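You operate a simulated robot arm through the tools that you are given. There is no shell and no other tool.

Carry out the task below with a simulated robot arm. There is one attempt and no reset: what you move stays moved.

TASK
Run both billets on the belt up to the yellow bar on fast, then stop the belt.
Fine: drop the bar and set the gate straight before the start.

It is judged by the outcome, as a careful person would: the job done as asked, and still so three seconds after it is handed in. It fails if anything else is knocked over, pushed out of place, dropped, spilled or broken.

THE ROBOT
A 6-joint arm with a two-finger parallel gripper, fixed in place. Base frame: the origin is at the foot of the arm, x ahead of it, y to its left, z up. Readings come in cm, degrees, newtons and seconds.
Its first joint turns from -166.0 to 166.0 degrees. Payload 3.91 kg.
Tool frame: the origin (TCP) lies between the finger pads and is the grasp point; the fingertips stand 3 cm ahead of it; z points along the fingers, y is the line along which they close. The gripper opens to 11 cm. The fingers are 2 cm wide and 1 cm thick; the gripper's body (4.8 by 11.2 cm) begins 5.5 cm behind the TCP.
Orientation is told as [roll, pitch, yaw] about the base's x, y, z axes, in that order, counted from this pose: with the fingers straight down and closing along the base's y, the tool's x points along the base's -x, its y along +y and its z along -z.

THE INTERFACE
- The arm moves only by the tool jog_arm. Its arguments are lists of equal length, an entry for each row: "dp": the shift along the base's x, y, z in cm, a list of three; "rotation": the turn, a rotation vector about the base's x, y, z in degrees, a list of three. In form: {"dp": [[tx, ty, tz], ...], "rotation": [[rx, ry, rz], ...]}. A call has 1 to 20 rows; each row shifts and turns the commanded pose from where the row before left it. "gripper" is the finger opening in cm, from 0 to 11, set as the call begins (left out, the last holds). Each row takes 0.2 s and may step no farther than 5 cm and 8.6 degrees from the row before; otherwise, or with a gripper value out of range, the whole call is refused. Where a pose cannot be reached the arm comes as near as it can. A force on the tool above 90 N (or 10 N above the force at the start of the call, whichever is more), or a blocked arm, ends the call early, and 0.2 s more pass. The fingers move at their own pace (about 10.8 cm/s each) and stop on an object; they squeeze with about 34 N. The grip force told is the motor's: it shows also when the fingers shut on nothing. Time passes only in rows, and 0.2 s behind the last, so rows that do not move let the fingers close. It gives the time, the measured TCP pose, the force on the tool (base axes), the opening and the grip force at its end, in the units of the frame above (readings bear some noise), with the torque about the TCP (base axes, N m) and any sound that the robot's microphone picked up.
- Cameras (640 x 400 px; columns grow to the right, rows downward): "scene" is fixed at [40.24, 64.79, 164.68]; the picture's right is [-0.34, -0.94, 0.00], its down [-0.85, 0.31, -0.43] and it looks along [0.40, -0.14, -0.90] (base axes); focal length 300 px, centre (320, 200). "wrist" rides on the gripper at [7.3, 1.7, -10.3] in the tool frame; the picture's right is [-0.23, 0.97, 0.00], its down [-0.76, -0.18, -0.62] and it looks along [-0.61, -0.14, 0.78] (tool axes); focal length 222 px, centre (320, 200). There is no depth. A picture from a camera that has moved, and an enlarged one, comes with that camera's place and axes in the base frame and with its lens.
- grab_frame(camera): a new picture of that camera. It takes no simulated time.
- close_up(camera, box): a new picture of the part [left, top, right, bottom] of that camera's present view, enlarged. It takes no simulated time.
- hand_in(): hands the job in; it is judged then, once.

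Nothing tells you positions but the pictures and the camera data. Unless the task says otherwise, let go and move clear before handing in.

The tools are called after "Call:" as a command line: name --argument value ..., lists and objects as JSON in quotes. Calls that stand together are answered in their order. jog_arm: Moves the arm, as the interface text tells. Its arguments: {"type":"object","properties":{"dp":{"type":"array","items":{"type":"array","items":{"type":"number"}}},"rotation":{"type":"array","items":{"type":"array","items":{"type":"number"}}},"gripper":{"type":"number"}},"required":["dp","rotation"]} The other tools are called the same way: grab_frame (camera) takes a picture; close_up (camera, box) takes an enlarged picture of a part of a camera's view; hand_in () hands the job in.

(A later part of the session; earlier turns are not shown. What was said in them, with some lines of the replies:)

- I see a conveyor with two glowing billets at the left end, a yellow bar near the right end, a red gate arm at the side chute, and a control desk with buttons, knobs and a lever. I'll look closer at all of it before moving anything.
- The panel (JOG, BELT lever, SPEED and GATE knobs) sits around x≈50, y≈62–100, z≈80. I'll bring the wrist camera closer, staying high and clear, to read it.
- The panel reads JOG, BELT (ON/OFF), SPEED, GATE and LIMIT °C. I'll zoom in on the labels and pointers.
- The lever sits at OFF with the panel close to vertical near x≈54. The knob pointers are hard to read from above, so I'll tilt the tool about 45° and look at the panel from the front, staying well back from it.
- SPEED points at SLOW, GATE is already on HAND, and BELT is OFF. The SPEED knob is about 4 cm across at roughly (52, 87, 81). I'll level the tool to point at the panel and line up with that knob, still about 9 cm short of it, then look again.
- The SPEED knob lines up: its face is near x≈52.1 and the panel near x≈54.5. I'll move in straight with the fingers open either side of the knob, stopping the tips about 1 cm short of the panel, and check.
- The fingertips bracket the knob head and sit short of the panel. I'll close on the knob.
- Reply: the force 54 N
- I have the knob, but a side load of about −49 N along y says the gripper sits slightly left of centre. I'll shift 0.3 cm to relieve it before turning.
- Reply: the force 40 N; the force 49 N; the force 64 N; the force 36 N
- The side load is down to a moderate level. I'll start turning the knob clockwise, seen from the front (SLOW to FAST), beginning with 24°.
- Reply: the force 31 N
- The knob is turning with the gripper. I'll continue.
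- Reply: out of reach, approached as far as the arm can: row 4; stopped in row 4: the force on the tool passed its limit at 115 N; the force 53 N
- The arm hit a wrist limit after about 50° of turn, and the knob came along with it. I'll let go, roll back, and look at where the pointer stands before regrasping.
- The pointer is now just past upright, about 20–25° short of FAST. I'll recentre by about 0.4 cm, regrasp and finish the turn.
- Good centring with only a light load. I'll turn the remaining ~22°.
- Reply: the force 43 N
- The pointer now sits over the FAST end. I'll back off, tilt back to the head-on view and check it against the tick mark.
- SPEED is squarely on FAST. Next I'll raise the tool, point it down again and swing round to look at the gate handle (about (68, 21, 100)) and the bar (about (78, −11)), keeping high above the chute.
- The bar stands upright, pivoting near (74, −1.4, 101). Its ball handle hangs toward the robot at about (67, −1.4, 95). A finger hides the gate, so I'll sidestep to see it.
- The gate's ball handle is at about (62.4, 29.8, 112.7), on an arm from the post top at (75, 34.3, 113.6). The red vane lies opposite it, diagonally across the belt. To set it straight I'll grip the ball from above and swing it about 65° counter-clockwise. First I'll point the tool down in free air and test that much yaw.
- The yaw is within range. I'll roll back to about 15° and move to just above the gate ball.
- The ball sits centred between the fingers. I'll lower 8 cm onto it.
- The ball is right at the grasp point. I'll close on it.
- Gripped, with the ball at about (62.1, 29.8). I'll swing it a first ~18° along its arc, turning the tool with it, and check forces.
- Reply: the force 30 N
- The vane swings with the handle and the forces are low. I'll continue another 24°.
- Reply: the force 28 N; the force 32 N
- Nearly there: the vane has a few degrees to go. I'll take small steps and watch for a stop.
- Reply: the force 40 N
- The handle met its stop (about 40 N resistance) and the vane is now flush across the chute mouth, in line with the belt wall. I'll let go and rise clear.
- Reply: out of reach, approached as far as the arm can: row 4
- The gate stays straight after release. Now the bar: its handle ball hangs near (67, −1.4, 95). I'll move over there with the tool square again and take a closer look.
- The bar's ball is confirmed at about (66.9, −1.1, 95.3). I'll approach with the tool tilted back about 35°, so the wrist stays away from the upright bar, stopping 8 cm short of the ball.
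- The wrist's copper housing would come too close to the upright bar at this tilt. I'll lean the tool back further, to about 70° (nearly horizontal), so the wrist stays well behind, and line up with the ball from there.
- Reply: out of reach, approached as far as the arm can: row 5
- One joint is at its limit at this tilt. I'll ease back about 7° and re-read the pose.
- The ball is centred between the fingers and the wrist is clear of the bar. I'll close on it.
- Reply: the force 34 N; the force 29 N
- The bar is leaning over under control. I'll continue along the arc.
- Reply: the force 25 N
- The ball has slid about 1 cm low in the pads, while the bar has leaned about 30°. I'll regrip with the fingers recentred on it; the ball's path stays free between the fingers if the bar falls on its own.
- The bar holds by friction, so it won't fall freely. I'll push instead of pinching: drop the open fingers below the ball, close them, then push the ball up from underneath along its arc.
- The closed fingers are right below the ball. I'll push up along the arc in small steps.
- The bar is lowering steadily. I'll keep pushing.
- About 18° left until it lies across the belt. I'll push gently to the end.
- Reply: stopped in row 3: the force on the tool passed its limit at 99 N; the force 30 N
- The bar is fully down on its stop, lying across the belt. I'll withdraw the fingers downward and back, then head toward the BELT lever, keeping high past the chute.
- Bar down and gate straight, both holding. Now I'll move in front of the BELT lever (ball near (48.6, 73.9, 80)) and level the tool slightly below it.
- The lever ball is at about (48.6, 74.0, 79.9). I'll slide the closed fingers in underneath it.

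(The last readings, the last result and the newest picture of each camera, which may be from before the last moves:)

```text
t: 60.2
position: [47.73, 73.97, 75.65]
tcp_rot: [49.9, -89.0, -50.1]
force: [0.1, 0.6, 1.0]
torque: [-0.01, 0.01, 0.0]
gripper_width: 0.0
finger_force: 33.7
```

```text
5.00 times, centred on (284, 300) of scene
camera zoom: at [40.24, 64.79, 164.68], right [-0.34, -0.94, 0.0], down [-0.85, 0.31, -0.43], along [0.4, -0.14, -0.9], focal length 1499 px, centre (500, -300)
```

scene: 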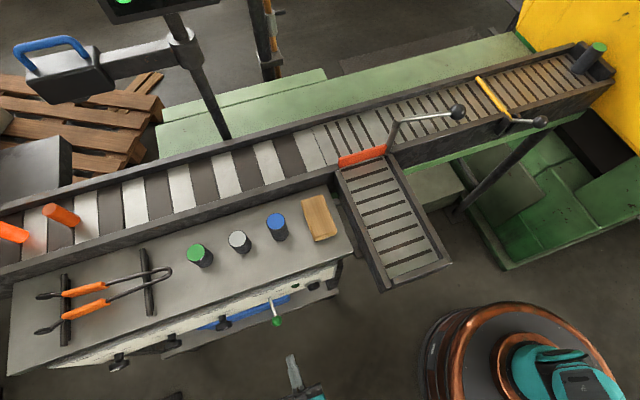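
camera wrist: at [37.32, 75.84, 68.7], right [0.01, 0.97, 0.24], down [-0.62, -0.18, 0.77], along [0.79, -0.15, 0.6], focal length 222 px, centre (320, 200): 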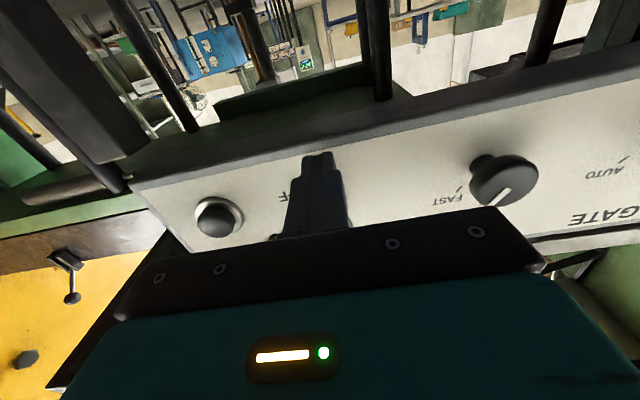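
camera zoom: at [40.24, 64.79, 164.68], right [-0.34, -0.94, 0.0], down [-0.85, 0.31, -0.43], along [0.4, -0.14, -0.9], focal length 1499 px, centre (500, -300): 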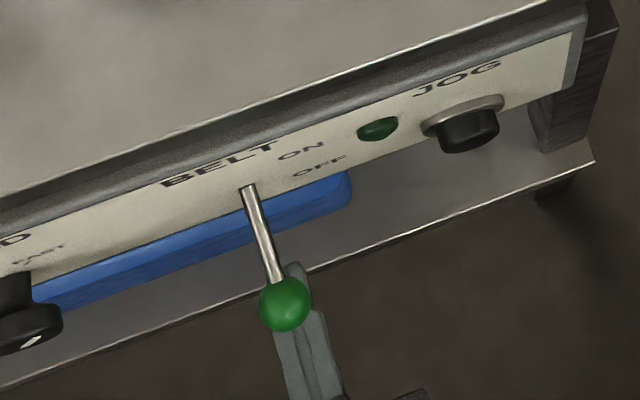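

The fingers are under the ball and everything is set: bar down, gate straight, GATE on HAND, SPEED on FAST. I'll push the lever up toward ON.

Call:
jog_arm --dp '[[0, 0, 1.6], [0, 0, 1.6], [-0.1, 0, 1.6], [0, 0, 1.6]]' --rotation '[[0, 0, 0], [0, 0, 0], [0, 0, 0], [0, 0, 0]]'

Call:
close_up --camera "scene" --box '[220, 260, 348, 340]'

Call:
grab_frame --camera "scene"

Call:
grab_frame --camera "wrist"

```text
t: 61.2
position: [47.45, 74.11, 82.3]
tcp_rot: [50.0, -89.1, -50.3]
force: [-0.2, 0.6, -0.6]
torque: [0.02, 0.0, -0.04]
gripper_width: 0.0
finger_force: 33.9
```

```text
5.00 times, centred on (284, 300) of scene
camera zoom: at [40.24, 64.79, 164.68], right [-0.34, -0.94, 0.0], down [-0.85, 0.31, -0.43], along [0.4, -0.14, -0.9], focal length 1499 px, centre (500, -300)
```

zoom: 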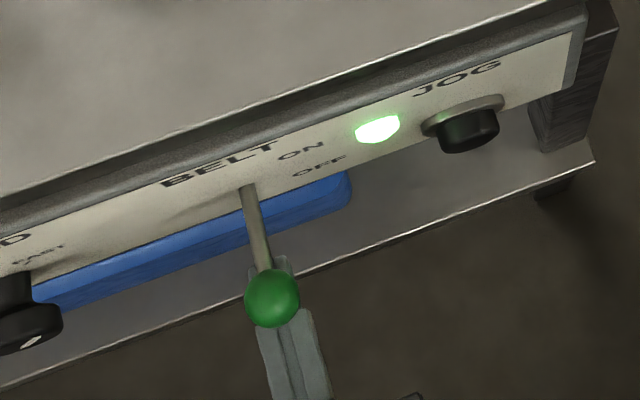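

```text
taken
```

scene: 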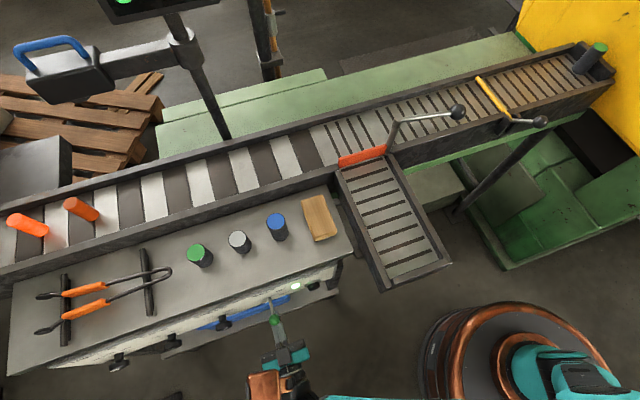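

```text
taken
camera wrist: at [37.06, 75.87, 75.15], right [0.01, 0.97, 0.24], down [-0.62, -0.18, 0.77], along [0.79, -0.16, 0.6], focal length 222 px, centre (320, 200)
```

wrist: 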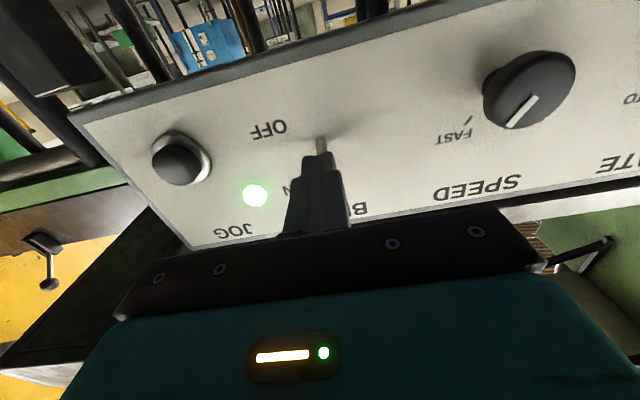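

The belt lamp is lit and the billets are moving. I'll back out, rise above the lever and get ready to press it down, checking the billets on the way.

Call:
jog_arm --dp '[[-4, 0, -0.4], [-4.5, 0, 0], [0, 0, 4.2], [0, 0, 4.2]]' --rotation '[[0, 0, 0], [0, 0, 0], [0, 0, 0], [0, 0, 0]]'

Call:
grab_frame --camera "scene"

Call:
close_up --camera "scene" --box '[220, 260, 348, 340]'

Call:
grab_frame --camera "wrist"

```text
t: 62.2
position: [39.04, 74.11, 90.15]
tcp_rot: [48.0, -89.1, -48.4]
force: [-0.5, -0.3, -0.2]
torque: [0.02, -0.03, -0.06]
gripper_width: 0.0
finger_force: 33.9
```

```text
taken
```

scene: 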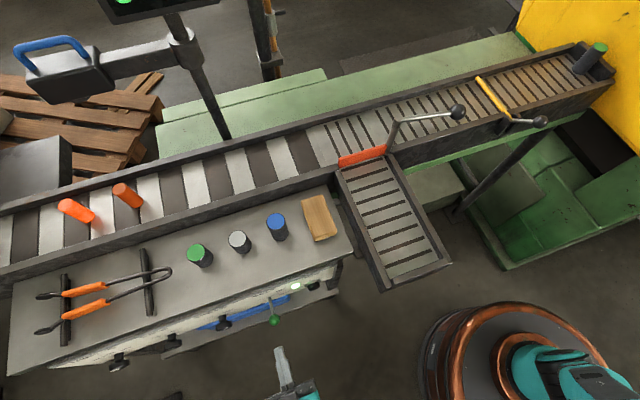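

```text
5.00 times, centred on (284, 300) of scene
camera zoom: at [40.24, 64.79, 164.68], right [-0.34, -0.94, 0.0], down [-0.85, 0.31, -0.43], along [0.4, -0.14, -0.9], focal length 1499 px, centre (500, -300)
```

zoom: 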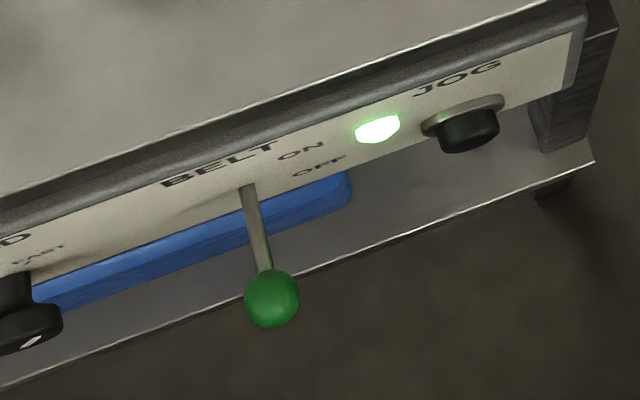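

```text
taken
camera wrist: at [28.64, 76.09, 83.08], right [0.01, 0.97, 0.24], down [-0.62, -0.18, 0.77], along [0.79, -0.15, 0.6], focal length 222 px, centre (320, 200)
```

wrist: 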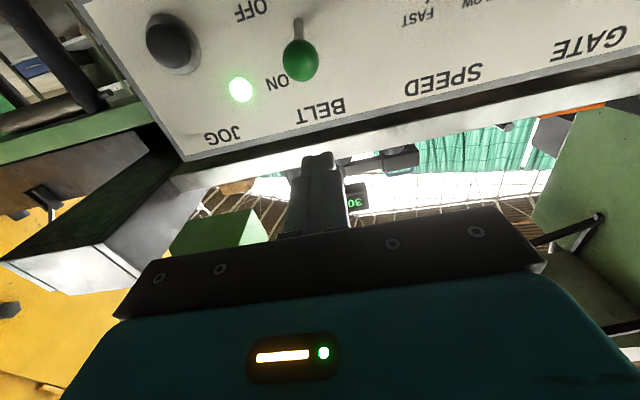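

The lever's ON position has the ball at about (48.3, 74, 84.6). The belt runs at about 10.5 cm/s, so the first billet should reach the bar around t≈71 and the second around t≈72. I'll hover above the lever ball and wait.

Call:
jog_arm --dp '[[4.4, -0.1, -0.8], [4.2, 0, -0.8], [0, 0, 0], [0, 0, 0], [0, 0, 0], [0, 0, 0], [0, 0, 0], [0, 0, 0], [0, 0, 0], [0, 0, 0], [0, 0, 0], [0, 0, 0]]' --rotation '[[0, 0, 0], [0, 0, 0], [0, 0, 0], [0, 0, 0], [0, 0, 0], [0, 0, 0], [0, 0, 0], [0, 0, 0], [0, 0, 0], [0, 0, 0], [0, 0, 0], [0, 0, 0]]'

Call:
grab_frame --camera "scene"

Call:
close_up --camera "scene" --box '[220, 260, 348, 340]'

```text
t: 64.8
position: [47.84, 73.93, 88.63]
tcp_rot: [49.8, -89.0, -50.0]
force: [-0.4, 0.6, 0.3]
torque: [0.0, 0.04, -0.01]
gripper_width: 0.0
finger_force: 34.8
```

```text
taken
```

scene: 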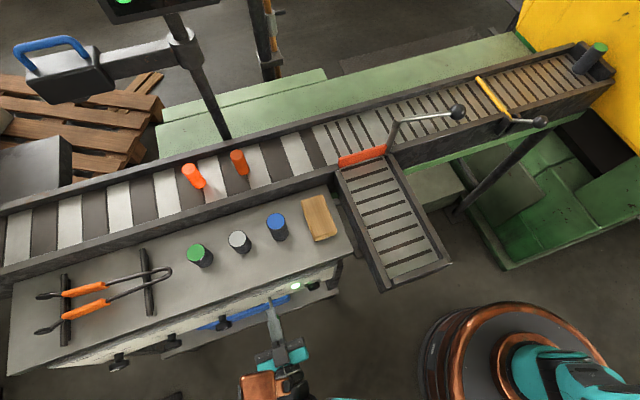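

```text
5.00 times, centred on (284, 300) of scene
camera zoom: at [40.24, 64.79, 164.68], right [-0.34, -0.94, 0.0], down [-0.85, 0.31, -0.43], along [0.4, -0.14, -0.9], focal length 1499 px, centre (500, -300)
```

zoom: 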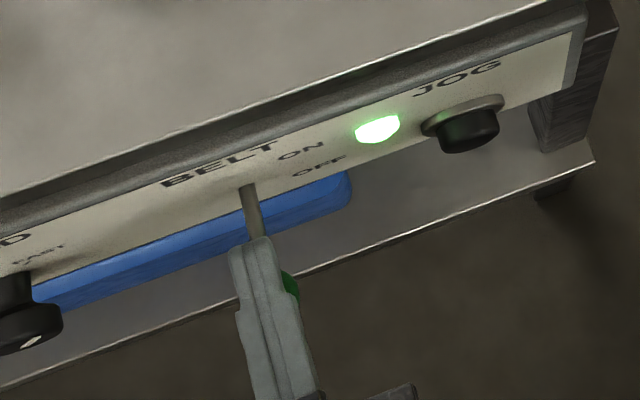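

Both billets are travelling upright and steadily. I'll keep waiting and watch them pass the gate.

Call:
jog_arm --dp '[[0, 0, 0], [0, 0, 0], [0, 0, 0], [0, 0, 0], [0, 0, 0], [0, 0, 0], [0, 0, 0], [0, 0, 0], [0, 0, 0], [0, 0, 0], [0, 0, 0], [0, 0, 0], [0, 0, 0], [0, 0, 0]]' --rotation '[[0, 0, 0], [0, 0, 0], [0, 0, 0], [0, 0, 0], [0, 0, 0], [0, 0, 0], [0, 0, 0], [0, 0, 0], [0, 0, 0], [0, 0, 0], [0, 0, 0], [0, 0, 0], [0, 0, 0], [0, 0, 0]]'

Call:
close_up --camera "scene" --box '[240, 40, 560, 240]'

```text
t: 67.8
position: [47.85, 74.11, 88.56]
tcp_rot: [49.8, -88.9, -50.1]
force: [-0.5, -0.6, 0.6]
torque: [0.03, -0.05, -0.01]
gripper_width: 0.0
finger_force: 34.4
```

```text
2.00 times, centred on (400, 140) of scene
camera zoom: at [40.24, 64.79, 164.68], right [-0.34, -0.94, 0.0], down [-0.85, 0.31, -0.43], along [0.4, -0.14, -0.9], focal length 600 px, centre (160, 320)
```

zoom: 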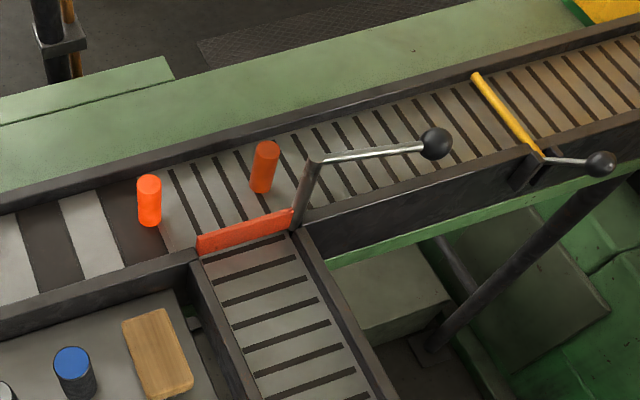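

The first billet passes the straight gate cleanly, and the far section runs a little faster (about 14 cm/s). I'll wait on.

Call:
jog_arm --dp '[[0, 0, 0], [0, 0, 0], [0, 0, 0], [0, 0, 0], [0, 0, 0], [0, 0, 0], [0, 0, 0], [0, 0, 0]]' --rotation '[[0, 0, 0], [0, 0, 0], [0, 0, 0], [0, 0, 0], [0, 0, 0], [0, 0, 0], [0, 0, 0], [0, 0, 0]]'

Call:
close_up --camera "scene" --box '[240, 40, 560, 240]'

```text
t: 69.6
position: [47.8, 73.95, 88.58]
tcp_rot: [49.7, -89.1, -50.0]
force: [0.5, 0.5, 0.6]
torque: [0.0, -0.04, 0.01]
gripper_width: 0.0
finger_force: 33.8
```

```text
2.00 times, centred on (400, 140) of scene
camera zoom: at [40.24, 64.79, 164.68], right [-0.34, -0.94, 0.0], down [-0.85, 0.31, -0.43], along [0.4, -0.14, -0.9], focal length 600 px, centre (160, 320)
```

zoom: 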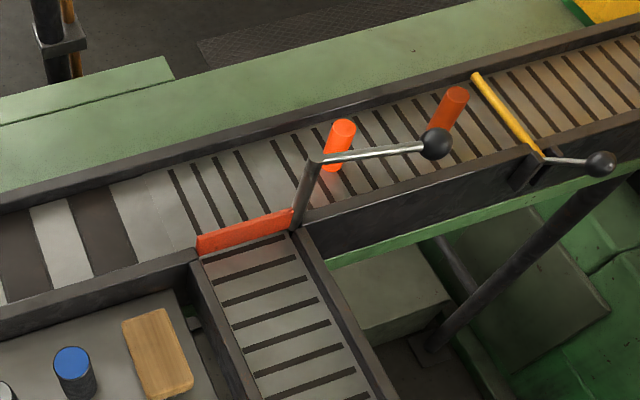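

The first billet is about to touch the bar, with the second about 17 cm behind. I'll wait a short moment more.

Call:
jog_arm --dp '[[0, 0, 0], [0, 0, 0], [0, 0, 0], [0, 0, -0.8]]' --rotation '[[0, 0, 0], [0, 0, 0], [0, 0, 0], [0, 0, 0]]'

Call:
close_up --camera "scene" --box '[360, 40, 560, 165]'

```text
t: 70.6
position: [47.81, 73.9, 87.86]
tcp_rot: [49.9, -89.0, -50.3]
force: [-0.3, -0.2, 0.8]
torque: [0.01, 0.04, 0.01]
gripper_width: 0.0
finger_force: 34.3
```

```text
3.20 times, centred on (460, 102) of scene
camera zoom: at [40.24, 64.79, 164.68], right [-0.34, -0.94, 0.0], down [-0.85, 0.31, -0.43], along [0.4, -0.14, -0.9], focal length 959 px, centre (-128, 512)
```

zoom: 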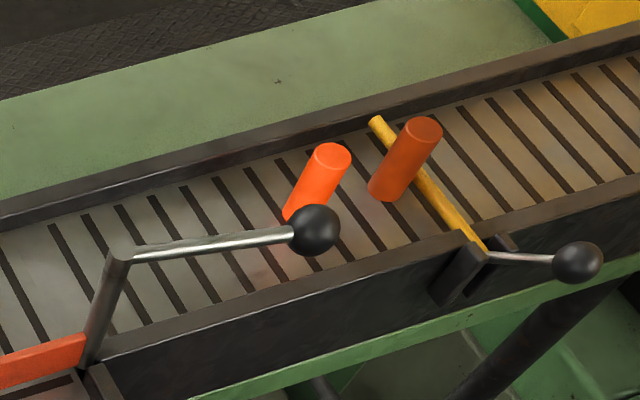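

The first billet stands against the bar and the second is about 5 cm behind (about 0.35 s). I'll wait one beat, then press the lever down to OFF.

Call:
jog_arm --dp '[[0, 0, -0.3], [0, 0, -1.4], [0, 0, -1.5], [0, 0, -1.5], [0, 0, -0.9]]' --rotation '[[0, 0, 0], [0, 0, 0], [0, 0, 0], [0, 0, 0], [0, 0, 0]]'

Call:
close_up --camera "scene" --box '[360, 40, 560, 165]'

Call:
close_up --camera "scene" --box '[220, 260, 348, 340]'

Call:
grab_frame --camera "wrist"

```text
t: 71.8
position: [47.73, 74.0, 82.28]
tcp_rot: [56.5, -88.9, -56.9]
force: [1.0, -0.5, 10.2]
torque: [0.01, -0.28, 0.02]
gripper_width: 0.0
finger_force: 34.2
```

```text
3.20 times, centred on (460, 102) of scene
camera zoom: at [40.24, 64.79, 164.68], right [-0.34, -0.94, 0.0], down [-0.85, 0.31, -0.43], along [0.4, -0.14, -0.9], focal length 959 px, centre (-128, 512)
```

zoom: 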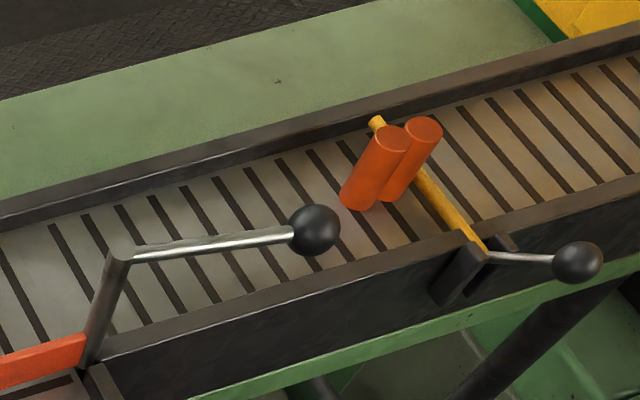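

```text
5.00 times, centred on (284, 300) of scene
camera zoom: at [40.24, 64.79, 164.68], right [-0.34, -0.94, 0.0], down [-0.85, 0.31, -0.43], along [0.4, -0.14, -0.9], focal length 1499 px, centre (500, -300)
```

zoom: 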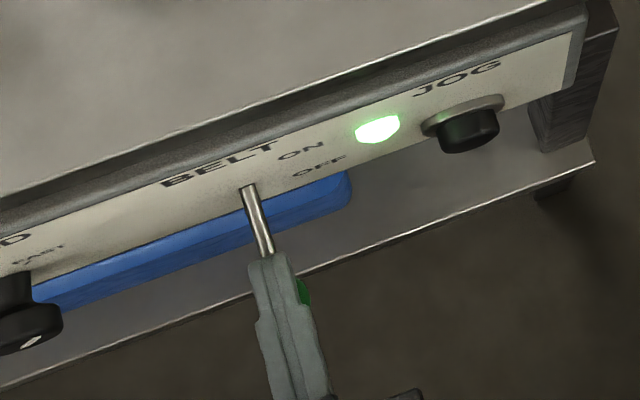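

```text
taken
camera wrist: at [37.26, 75.85, 75.2], right [0.01, 0.97, 0.24], down [-0.62, -0.19, 0.77], along [0.79, -0.16, 0.6], focal length 222 px, centre (320, 200)
```

wrist: 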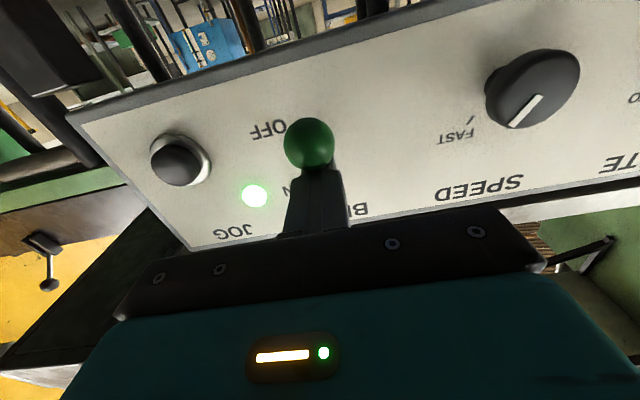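

Both billets are at the bar, upright, but the lamp is still lit. I'll push the lever further down.

Call:
jog_arm --dp '[[0, 0, -0.8], [0, 0, -0.8]]' --rotation '[[0, 0, 0], [0, 0, 0]]'

Call:
close_up --camera "scene" --box '[220, 260, 348, 340]'

Call:
close_up --camera "scene" --box '[360, 40, 560, 165]'

```text
t: 72.4
position: [47.62, 74.13, 82.1]
tcp_rot: [95.1, -88.3, -95.6]
force: [-0.8, -1.4, 29.6]
torque: [-0.03, -0.5, -0.31]
gripper_width: 0.0
finger_force: 33.7
stopped in row 2: the force on the tool passed its limit at 102 N (the readings are from after the stop); the commanded pose is now the measured one
```

```text
5.00 times, centred on (284, 300) of scene
camera zoom: at [40.24, 64.79, 164.68], right [-0.34, -0.94, 0.0], down [-0.85, 0.31, -0.43], along [0.4, -0.14, -0.9], focal length 1499 px, centre (500, -300)
```

zoom: 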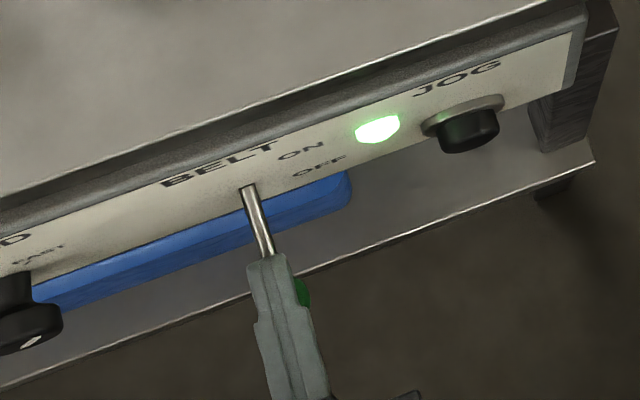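

```text
3.20 times, centred on (460, 102) of scene
camera zoom: at [40.24, 64.79, 164.68], right [-0.34, -0.94, 0.0], down [-0.85, 0.31, -0.43], along [0.4, -0.14, -0.9], focal length 959 px, centre (-128, 512)
```

zoom: 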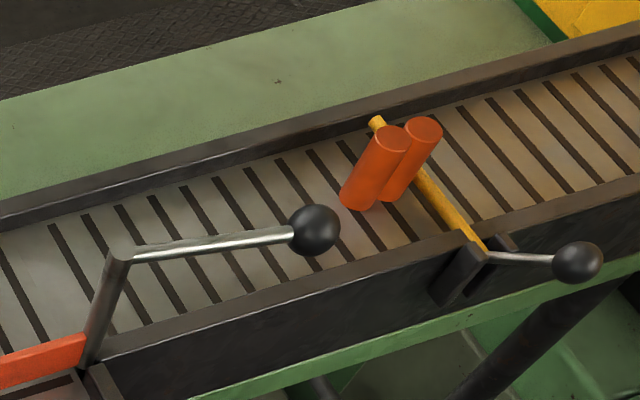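

Call:
grab_frame --camera "scene"

Call:
close_up --camera "wrist" --box '[140, 80, 460, 280]'

Call:
jog_arm --dp '[[0, 0, -0.2]]' --rotation '[[0, 0, 0]]'

Call:
grab_frame --camera "scene"

```text
taken
```

scene: 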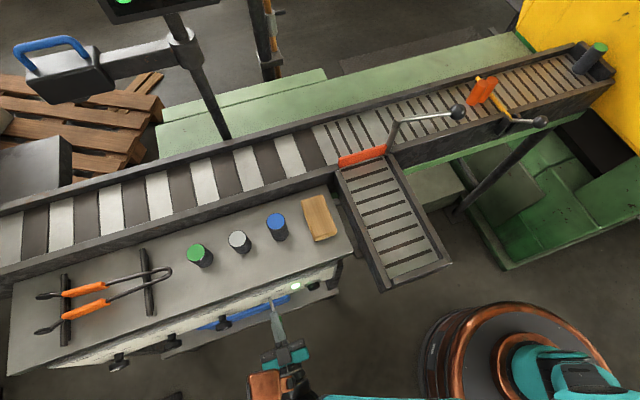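

```text
2.00 times, centred on (300, 180) of wrist
camera zoom: at [37.32, 76.03, 75.01], right [0.01, 0.97, 0.26], down [-0.63, -0.2, 0.75], along [0.78, -0.16, 0.6], focal length 444 px, centre (360, 240)
```

zoom: 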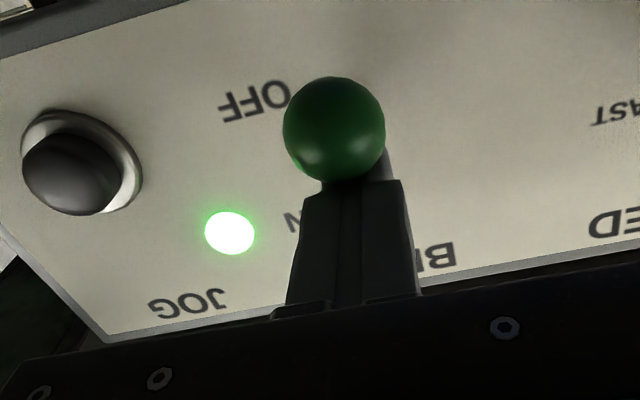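

```text
t: 72.8
position: [47.69, 74.04, 82.16]
tcp_rot: [96.6, -88.3, -96.9]
force: [6.8, 5.0, 56.3]
torque: [0.03, -1.24, 0.12]
gripper_width: 0.0
finger_force: 33.9
```

```text
taken
```

scene: 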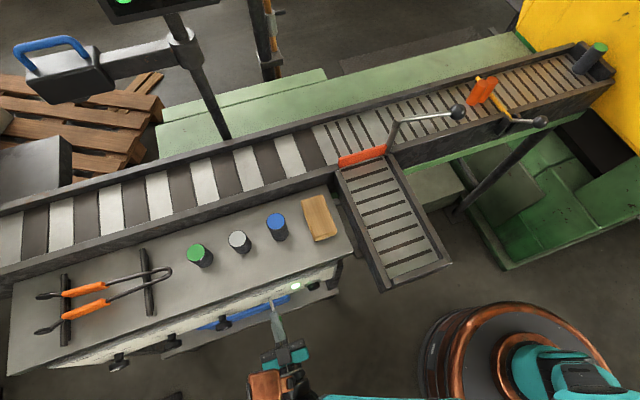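

Comparing the last two frames, the belt stripes haven't moved, so the belt seems to have stopped while the lamp is still lit. I'll ease off the lever and look again.

Call:
jog_arm --dp '[[0, 0, 0.5], [0, 0, 0.5]]' --rotation '[[0, 0, 0], [0, 0, 0]]'

Call:
close_up --camera "scene" --box '[220, 260, 348, 340]'

Call:
grab_frame --camera "scene"

Call:
close_up --camera "wrist" --box '[140, 80, 460, 280]'

```text
t: 73.4
position: [47.7, 74.09, 82.22]
tcp_rot: [77.4, -88.8, -77.7]
force: [0.4, 0.0, 1.7]
torque: [-0.01, 0.01, 0.0]
gripper_width: 0.0
finger_force: 34.4
```

```text
5.00 times, centred on (284, 300) of scene
camera zoom: at [40.24, 64.79, 164.68], right [-0.34, -0.94, 0.0], down [-0.85, 0.31, -0.43], along [0.4, -0.14, -0.9], focal length 1499 px, centre (500, -300)
```

zoom: 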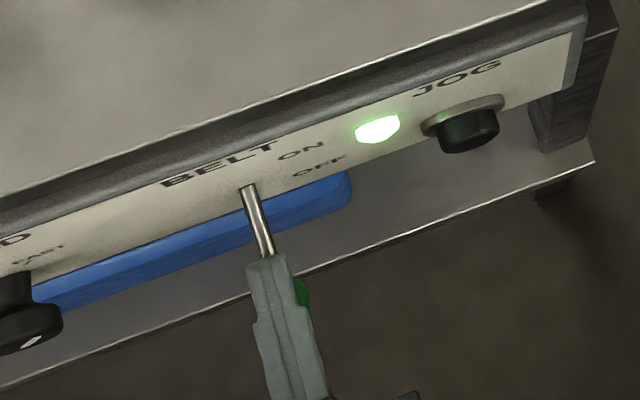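

```text
taken
```

scene: 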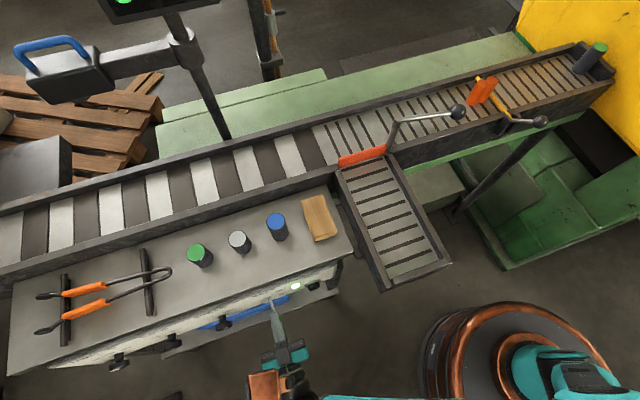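

```text
2.00 times, centred on (300, 180) of wrist
camera zoom: at [37.26, 76.01, 75.14], right [0.01, 0.97, 0.25], down [-0.62, -0.19, 0.76], along [0.78, -0.16, 0.6], focal length 444 px, centre (360, 240)
```

zoom: 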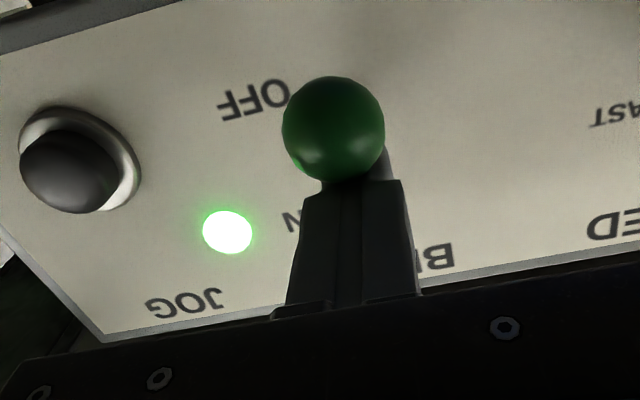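

Call:
jog_arm --dp '[[0, 0, 1.5], [-4.5, 0, 0.5], [-4.5, 0, 0]]' --rotation '[[0, 0, 0], [0, 0, 0], [0, 0, 0]]'

Call:
close_up --camera "scene" --box '[220, 260, 348, 340]'

Call:
grab_frame --camera "wrist"

Call:
grab_frame --camera "scene"

```text
t: 74.2
position: [38.8, 74.17, 84.59]
tcp_rot: [87.0, -88.5, -87.6]
force: [0.1, -0.1, -0.7]
torque: [0.02, -0.02, 0.04]
gripper_width: 0.0
finger_force: 34.0
```

```text
5.00 times, centred on (284, 300) of scene
camera zoom: at [40.24, 64.79, 164.68], right [-0.34, -0.94, 0.0], down [-0.85, 0.31, -0.43], along [0.4, -0.14, -0.9], focal length 1499 px, centre (500, -300)
```

zoom: 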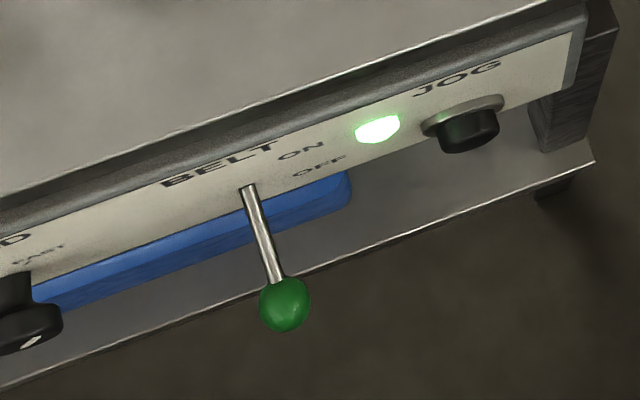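

```text
taken
camera wrist: at [28.42, 76.05, 77.4], right [0.01, 0.97, 0.25], down [-0.62, -0.19, 0.76], along [0.78, -0.16, 0.6], focal length 222 px, centre (320, 200)
```

wrist: 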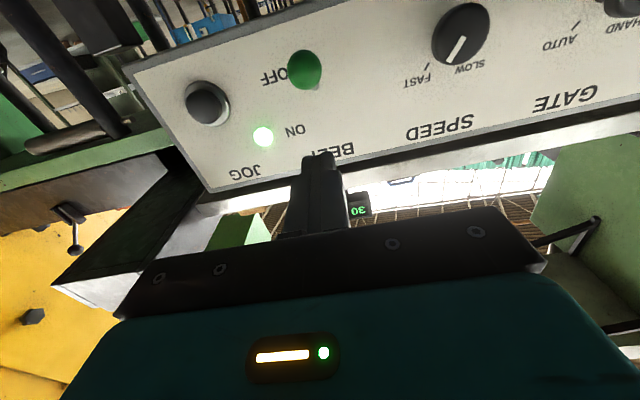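

```text
taken
```

scene: 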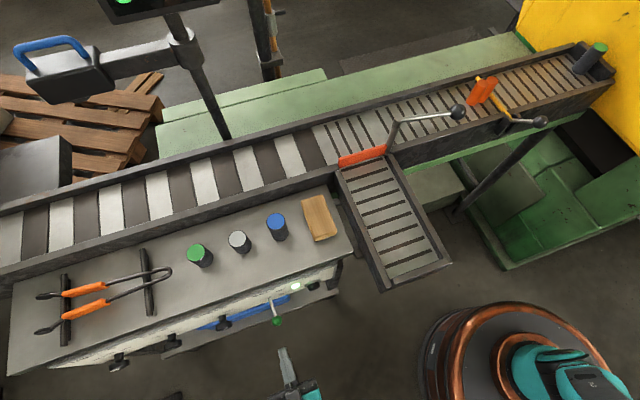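

The lever rests fully at OFF and the striped belt has stayed still since t≈72.4, yet the lamp is lit. I'll wait a little and check closely whether anything, including the far roller section, still moves.

Call:
close_up --camera "scene" --box '[300, 100, 400, 162]'

Call:
close_up --camera "scene" --box '[440, 60, 540, 122]'

Call:
jog_arm --dp '[[0, 0, 0], [0, 0, 0], [0, 0, 0], [0, 0, 0], [0, 0, 0], [0, 0, 0], [0, 0, 0]]' --rotation '[[0, 0, 0], [0, 0, 0], [0, 0, 0], [0, 0, 0], [0, 0, 0], [0, 0, 0], [0, 0, 0]]'

Call:
close_up --camera "scene" --box '[300, 100, 400, 162]'

Call:
close_up --camera "scene" --box '[440, 60, 540, 122]'

Call:
close_up --camera "scene" --box '[220, 260, 348, 340]'

Call:
grab_frame --camera "scene"

```text
6.40 times, centred on (350, 131) of scene
camera zoom: at [40.24, 64.79, 164.68], right [-0.34, -0.94, 0.0], down [-0.85, 0.31, -0.43], along [0.4, -0.14, -0.9], focal length 1918 px, centre (128, 642)
```

zoom: 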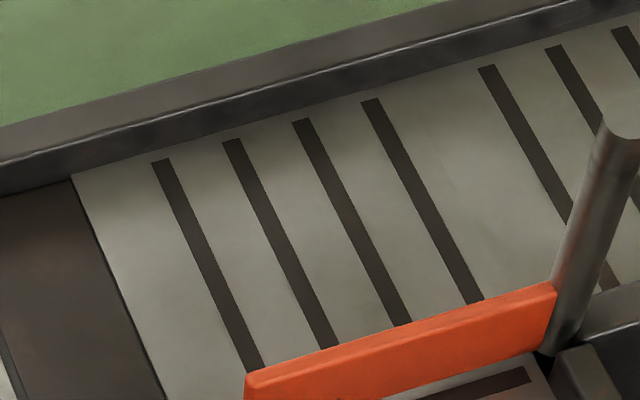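

```text
6.40 times, centred on (490, 91) of scene
camera zoom: at [40.24, 64.79, 164.68], right [-0.34, -0.94, 0.0], down [-0.85, 0.31, -0.43], along [0.4, -0.14, -0.9], focal length 1918 px, centre (-768, 898)
```

zoom: 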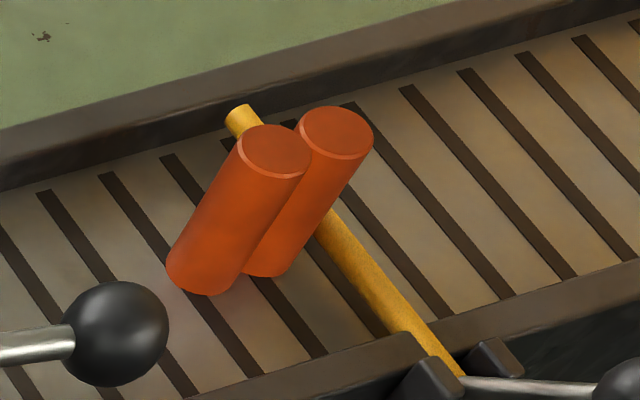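

```text
t: 75.8
position: [38.63, 74.23, 84.65]
tcp_rot: [87.5, -88.6, -87.8]
force: [0.5, 0.8, -0.4]
torque: [-0.01, -0.02, 0.0]
gripper_width: 0.0
finger_force: 34.2
```

```text
6.40 times, centred on (350, 131) of scene
camera zoom: at [40.24, 64.79, 164.68], right [-0.34, -0.94, 0.0], down [-0.85, 0.31, -0.43], along [0.4, -0.14, -0.9], focal length 1918 px, centre (128, 642)
```

zoom: 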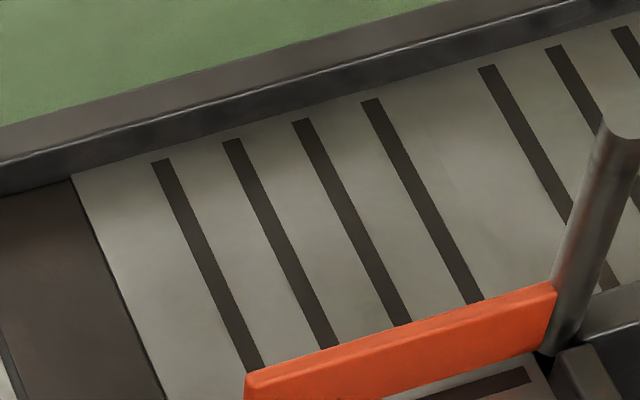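

```text
6.40 times, centred on (490, 91) of scene
camera zoom: at [40.24, 64.79, 164.68], right [-0.34, -0.94, 0.0], down [-0.85, 0.31, -0.43], along [0.4, -0.14, -0.9], focal length 1918 px, centre (-768, 898)
```

zoom: 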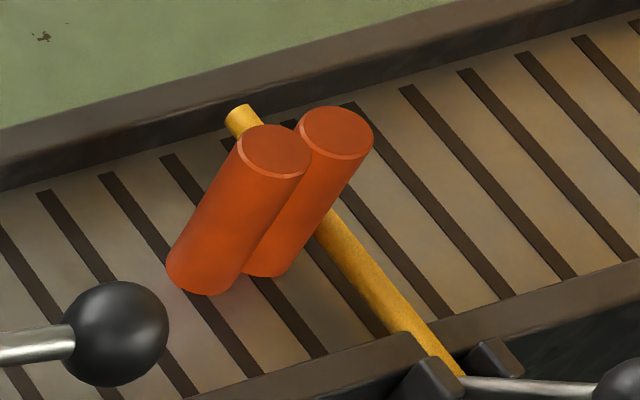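

```text
5.00 times, centred on (284, 300) of scene
camera zoom: at [40.24, 64.79, 164.68], right [-0.34, -0.94, 0.0], down [-0.85, 0.31, -0.43], along [0.4, -0.14, -0.9], focal length 1499 px, centre (500, -300)
```

zoom: 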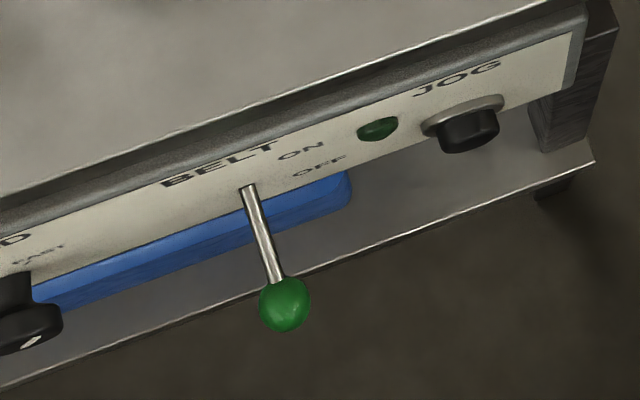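

```text
taken
```

scene: 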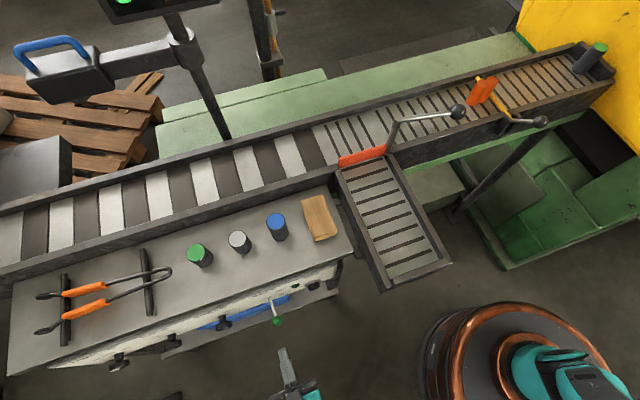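

The lamp has now gone dark: it lags the lever. The belt is stopped and both billets stand upright at the bar. I'll move the arm well clear and do a final check.

Call:
jog_arm --dp '[[-3, -1, 1], [-3, -1, 3], [-2, -1, 4], [0, -2, 4], [0, -2, 4], [0, -2, 4]]' --rotation '[[0, 0, 0], [0, 0, 0], [0, 5, 0], [0, 7, 0], [0, 7, 0], [0, 7, 0]]'

Call:
grab_frame --camera "scene"

Call:
close_up --camera "scene" --box '[300, 40, 560, 202]'

Call:
grab_frame --camera "wrist"

```text
t: 77.2
position: [30.68, 65.14, 104.57]
tcp_rot: [2.4, -63.9, -3.0]
force: [0.8, -0.2, 0.0]
torque: [-0.05, -0.04, -0.05]
gripper_width: 0.0
finger_force: 33.5
```

```text
taken
```

scene: 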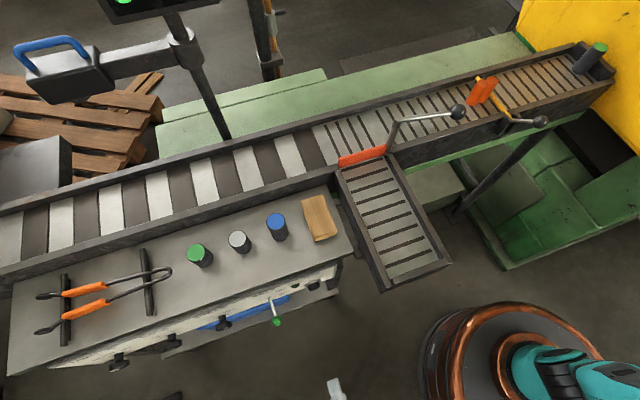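

```text
2.46 times, centred on (430, 121) of scene
camera zoom: at [40.24, 64.79, 164.68], right [-0.34, -0.94, 0.0], down [-0.85, 0.31, -0.43], along [0.4, -0.14, -0.9], focal length 738 px, centre (49, 394)
```

zoom: 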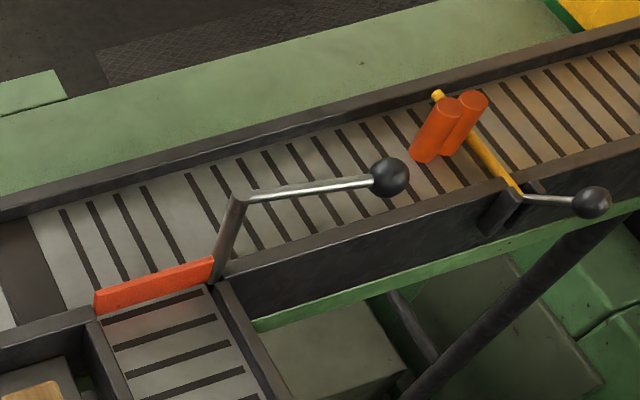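

```text
taken
camera wrist: at [18.23, 67.04, 102.81], right [0.12, 0.97, 0.22], down [-0.23, -0.19, 0.95], along [0.97, -0.16, 0.2], focal length 222 px, centre (320, 200)
```

wrist: 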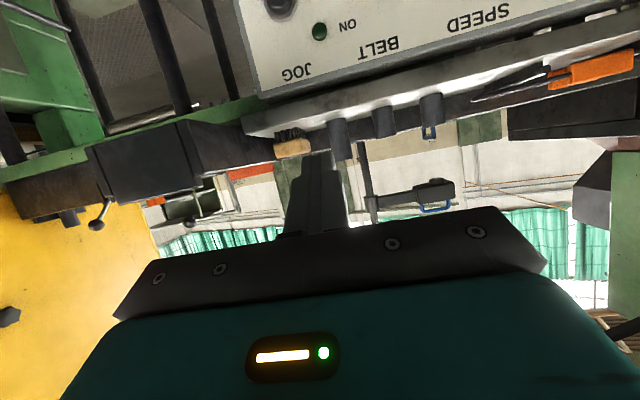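

The belt is stopped with its lamp dark and the lever at OFF. Both billets stand upright, queued at the lowered yellow bar, the gate is straight, nothing else has moved and the arm is clear, so I'm handing in.

Call:
hand_in

```text
The job is handed in.
```

Both billets ran up to the yellow bar on fast, and the belt is stopped. They stand upright in line, the first against the bar and the second right behind it.

- **Before the start:** I dropped the bar across the belt and set the gate straight. The GATE knob was already on HAND, so I left it there. I turned SPEED from SLOW to FAST.
- **Stopping:** The BELT lever is at OFF. The lamp stayed lit for two to three seconds after the belt stopped, then went dark.
- **Surroundings:** In the final pictures everything else is where it was, and the arm is clear of the panel.
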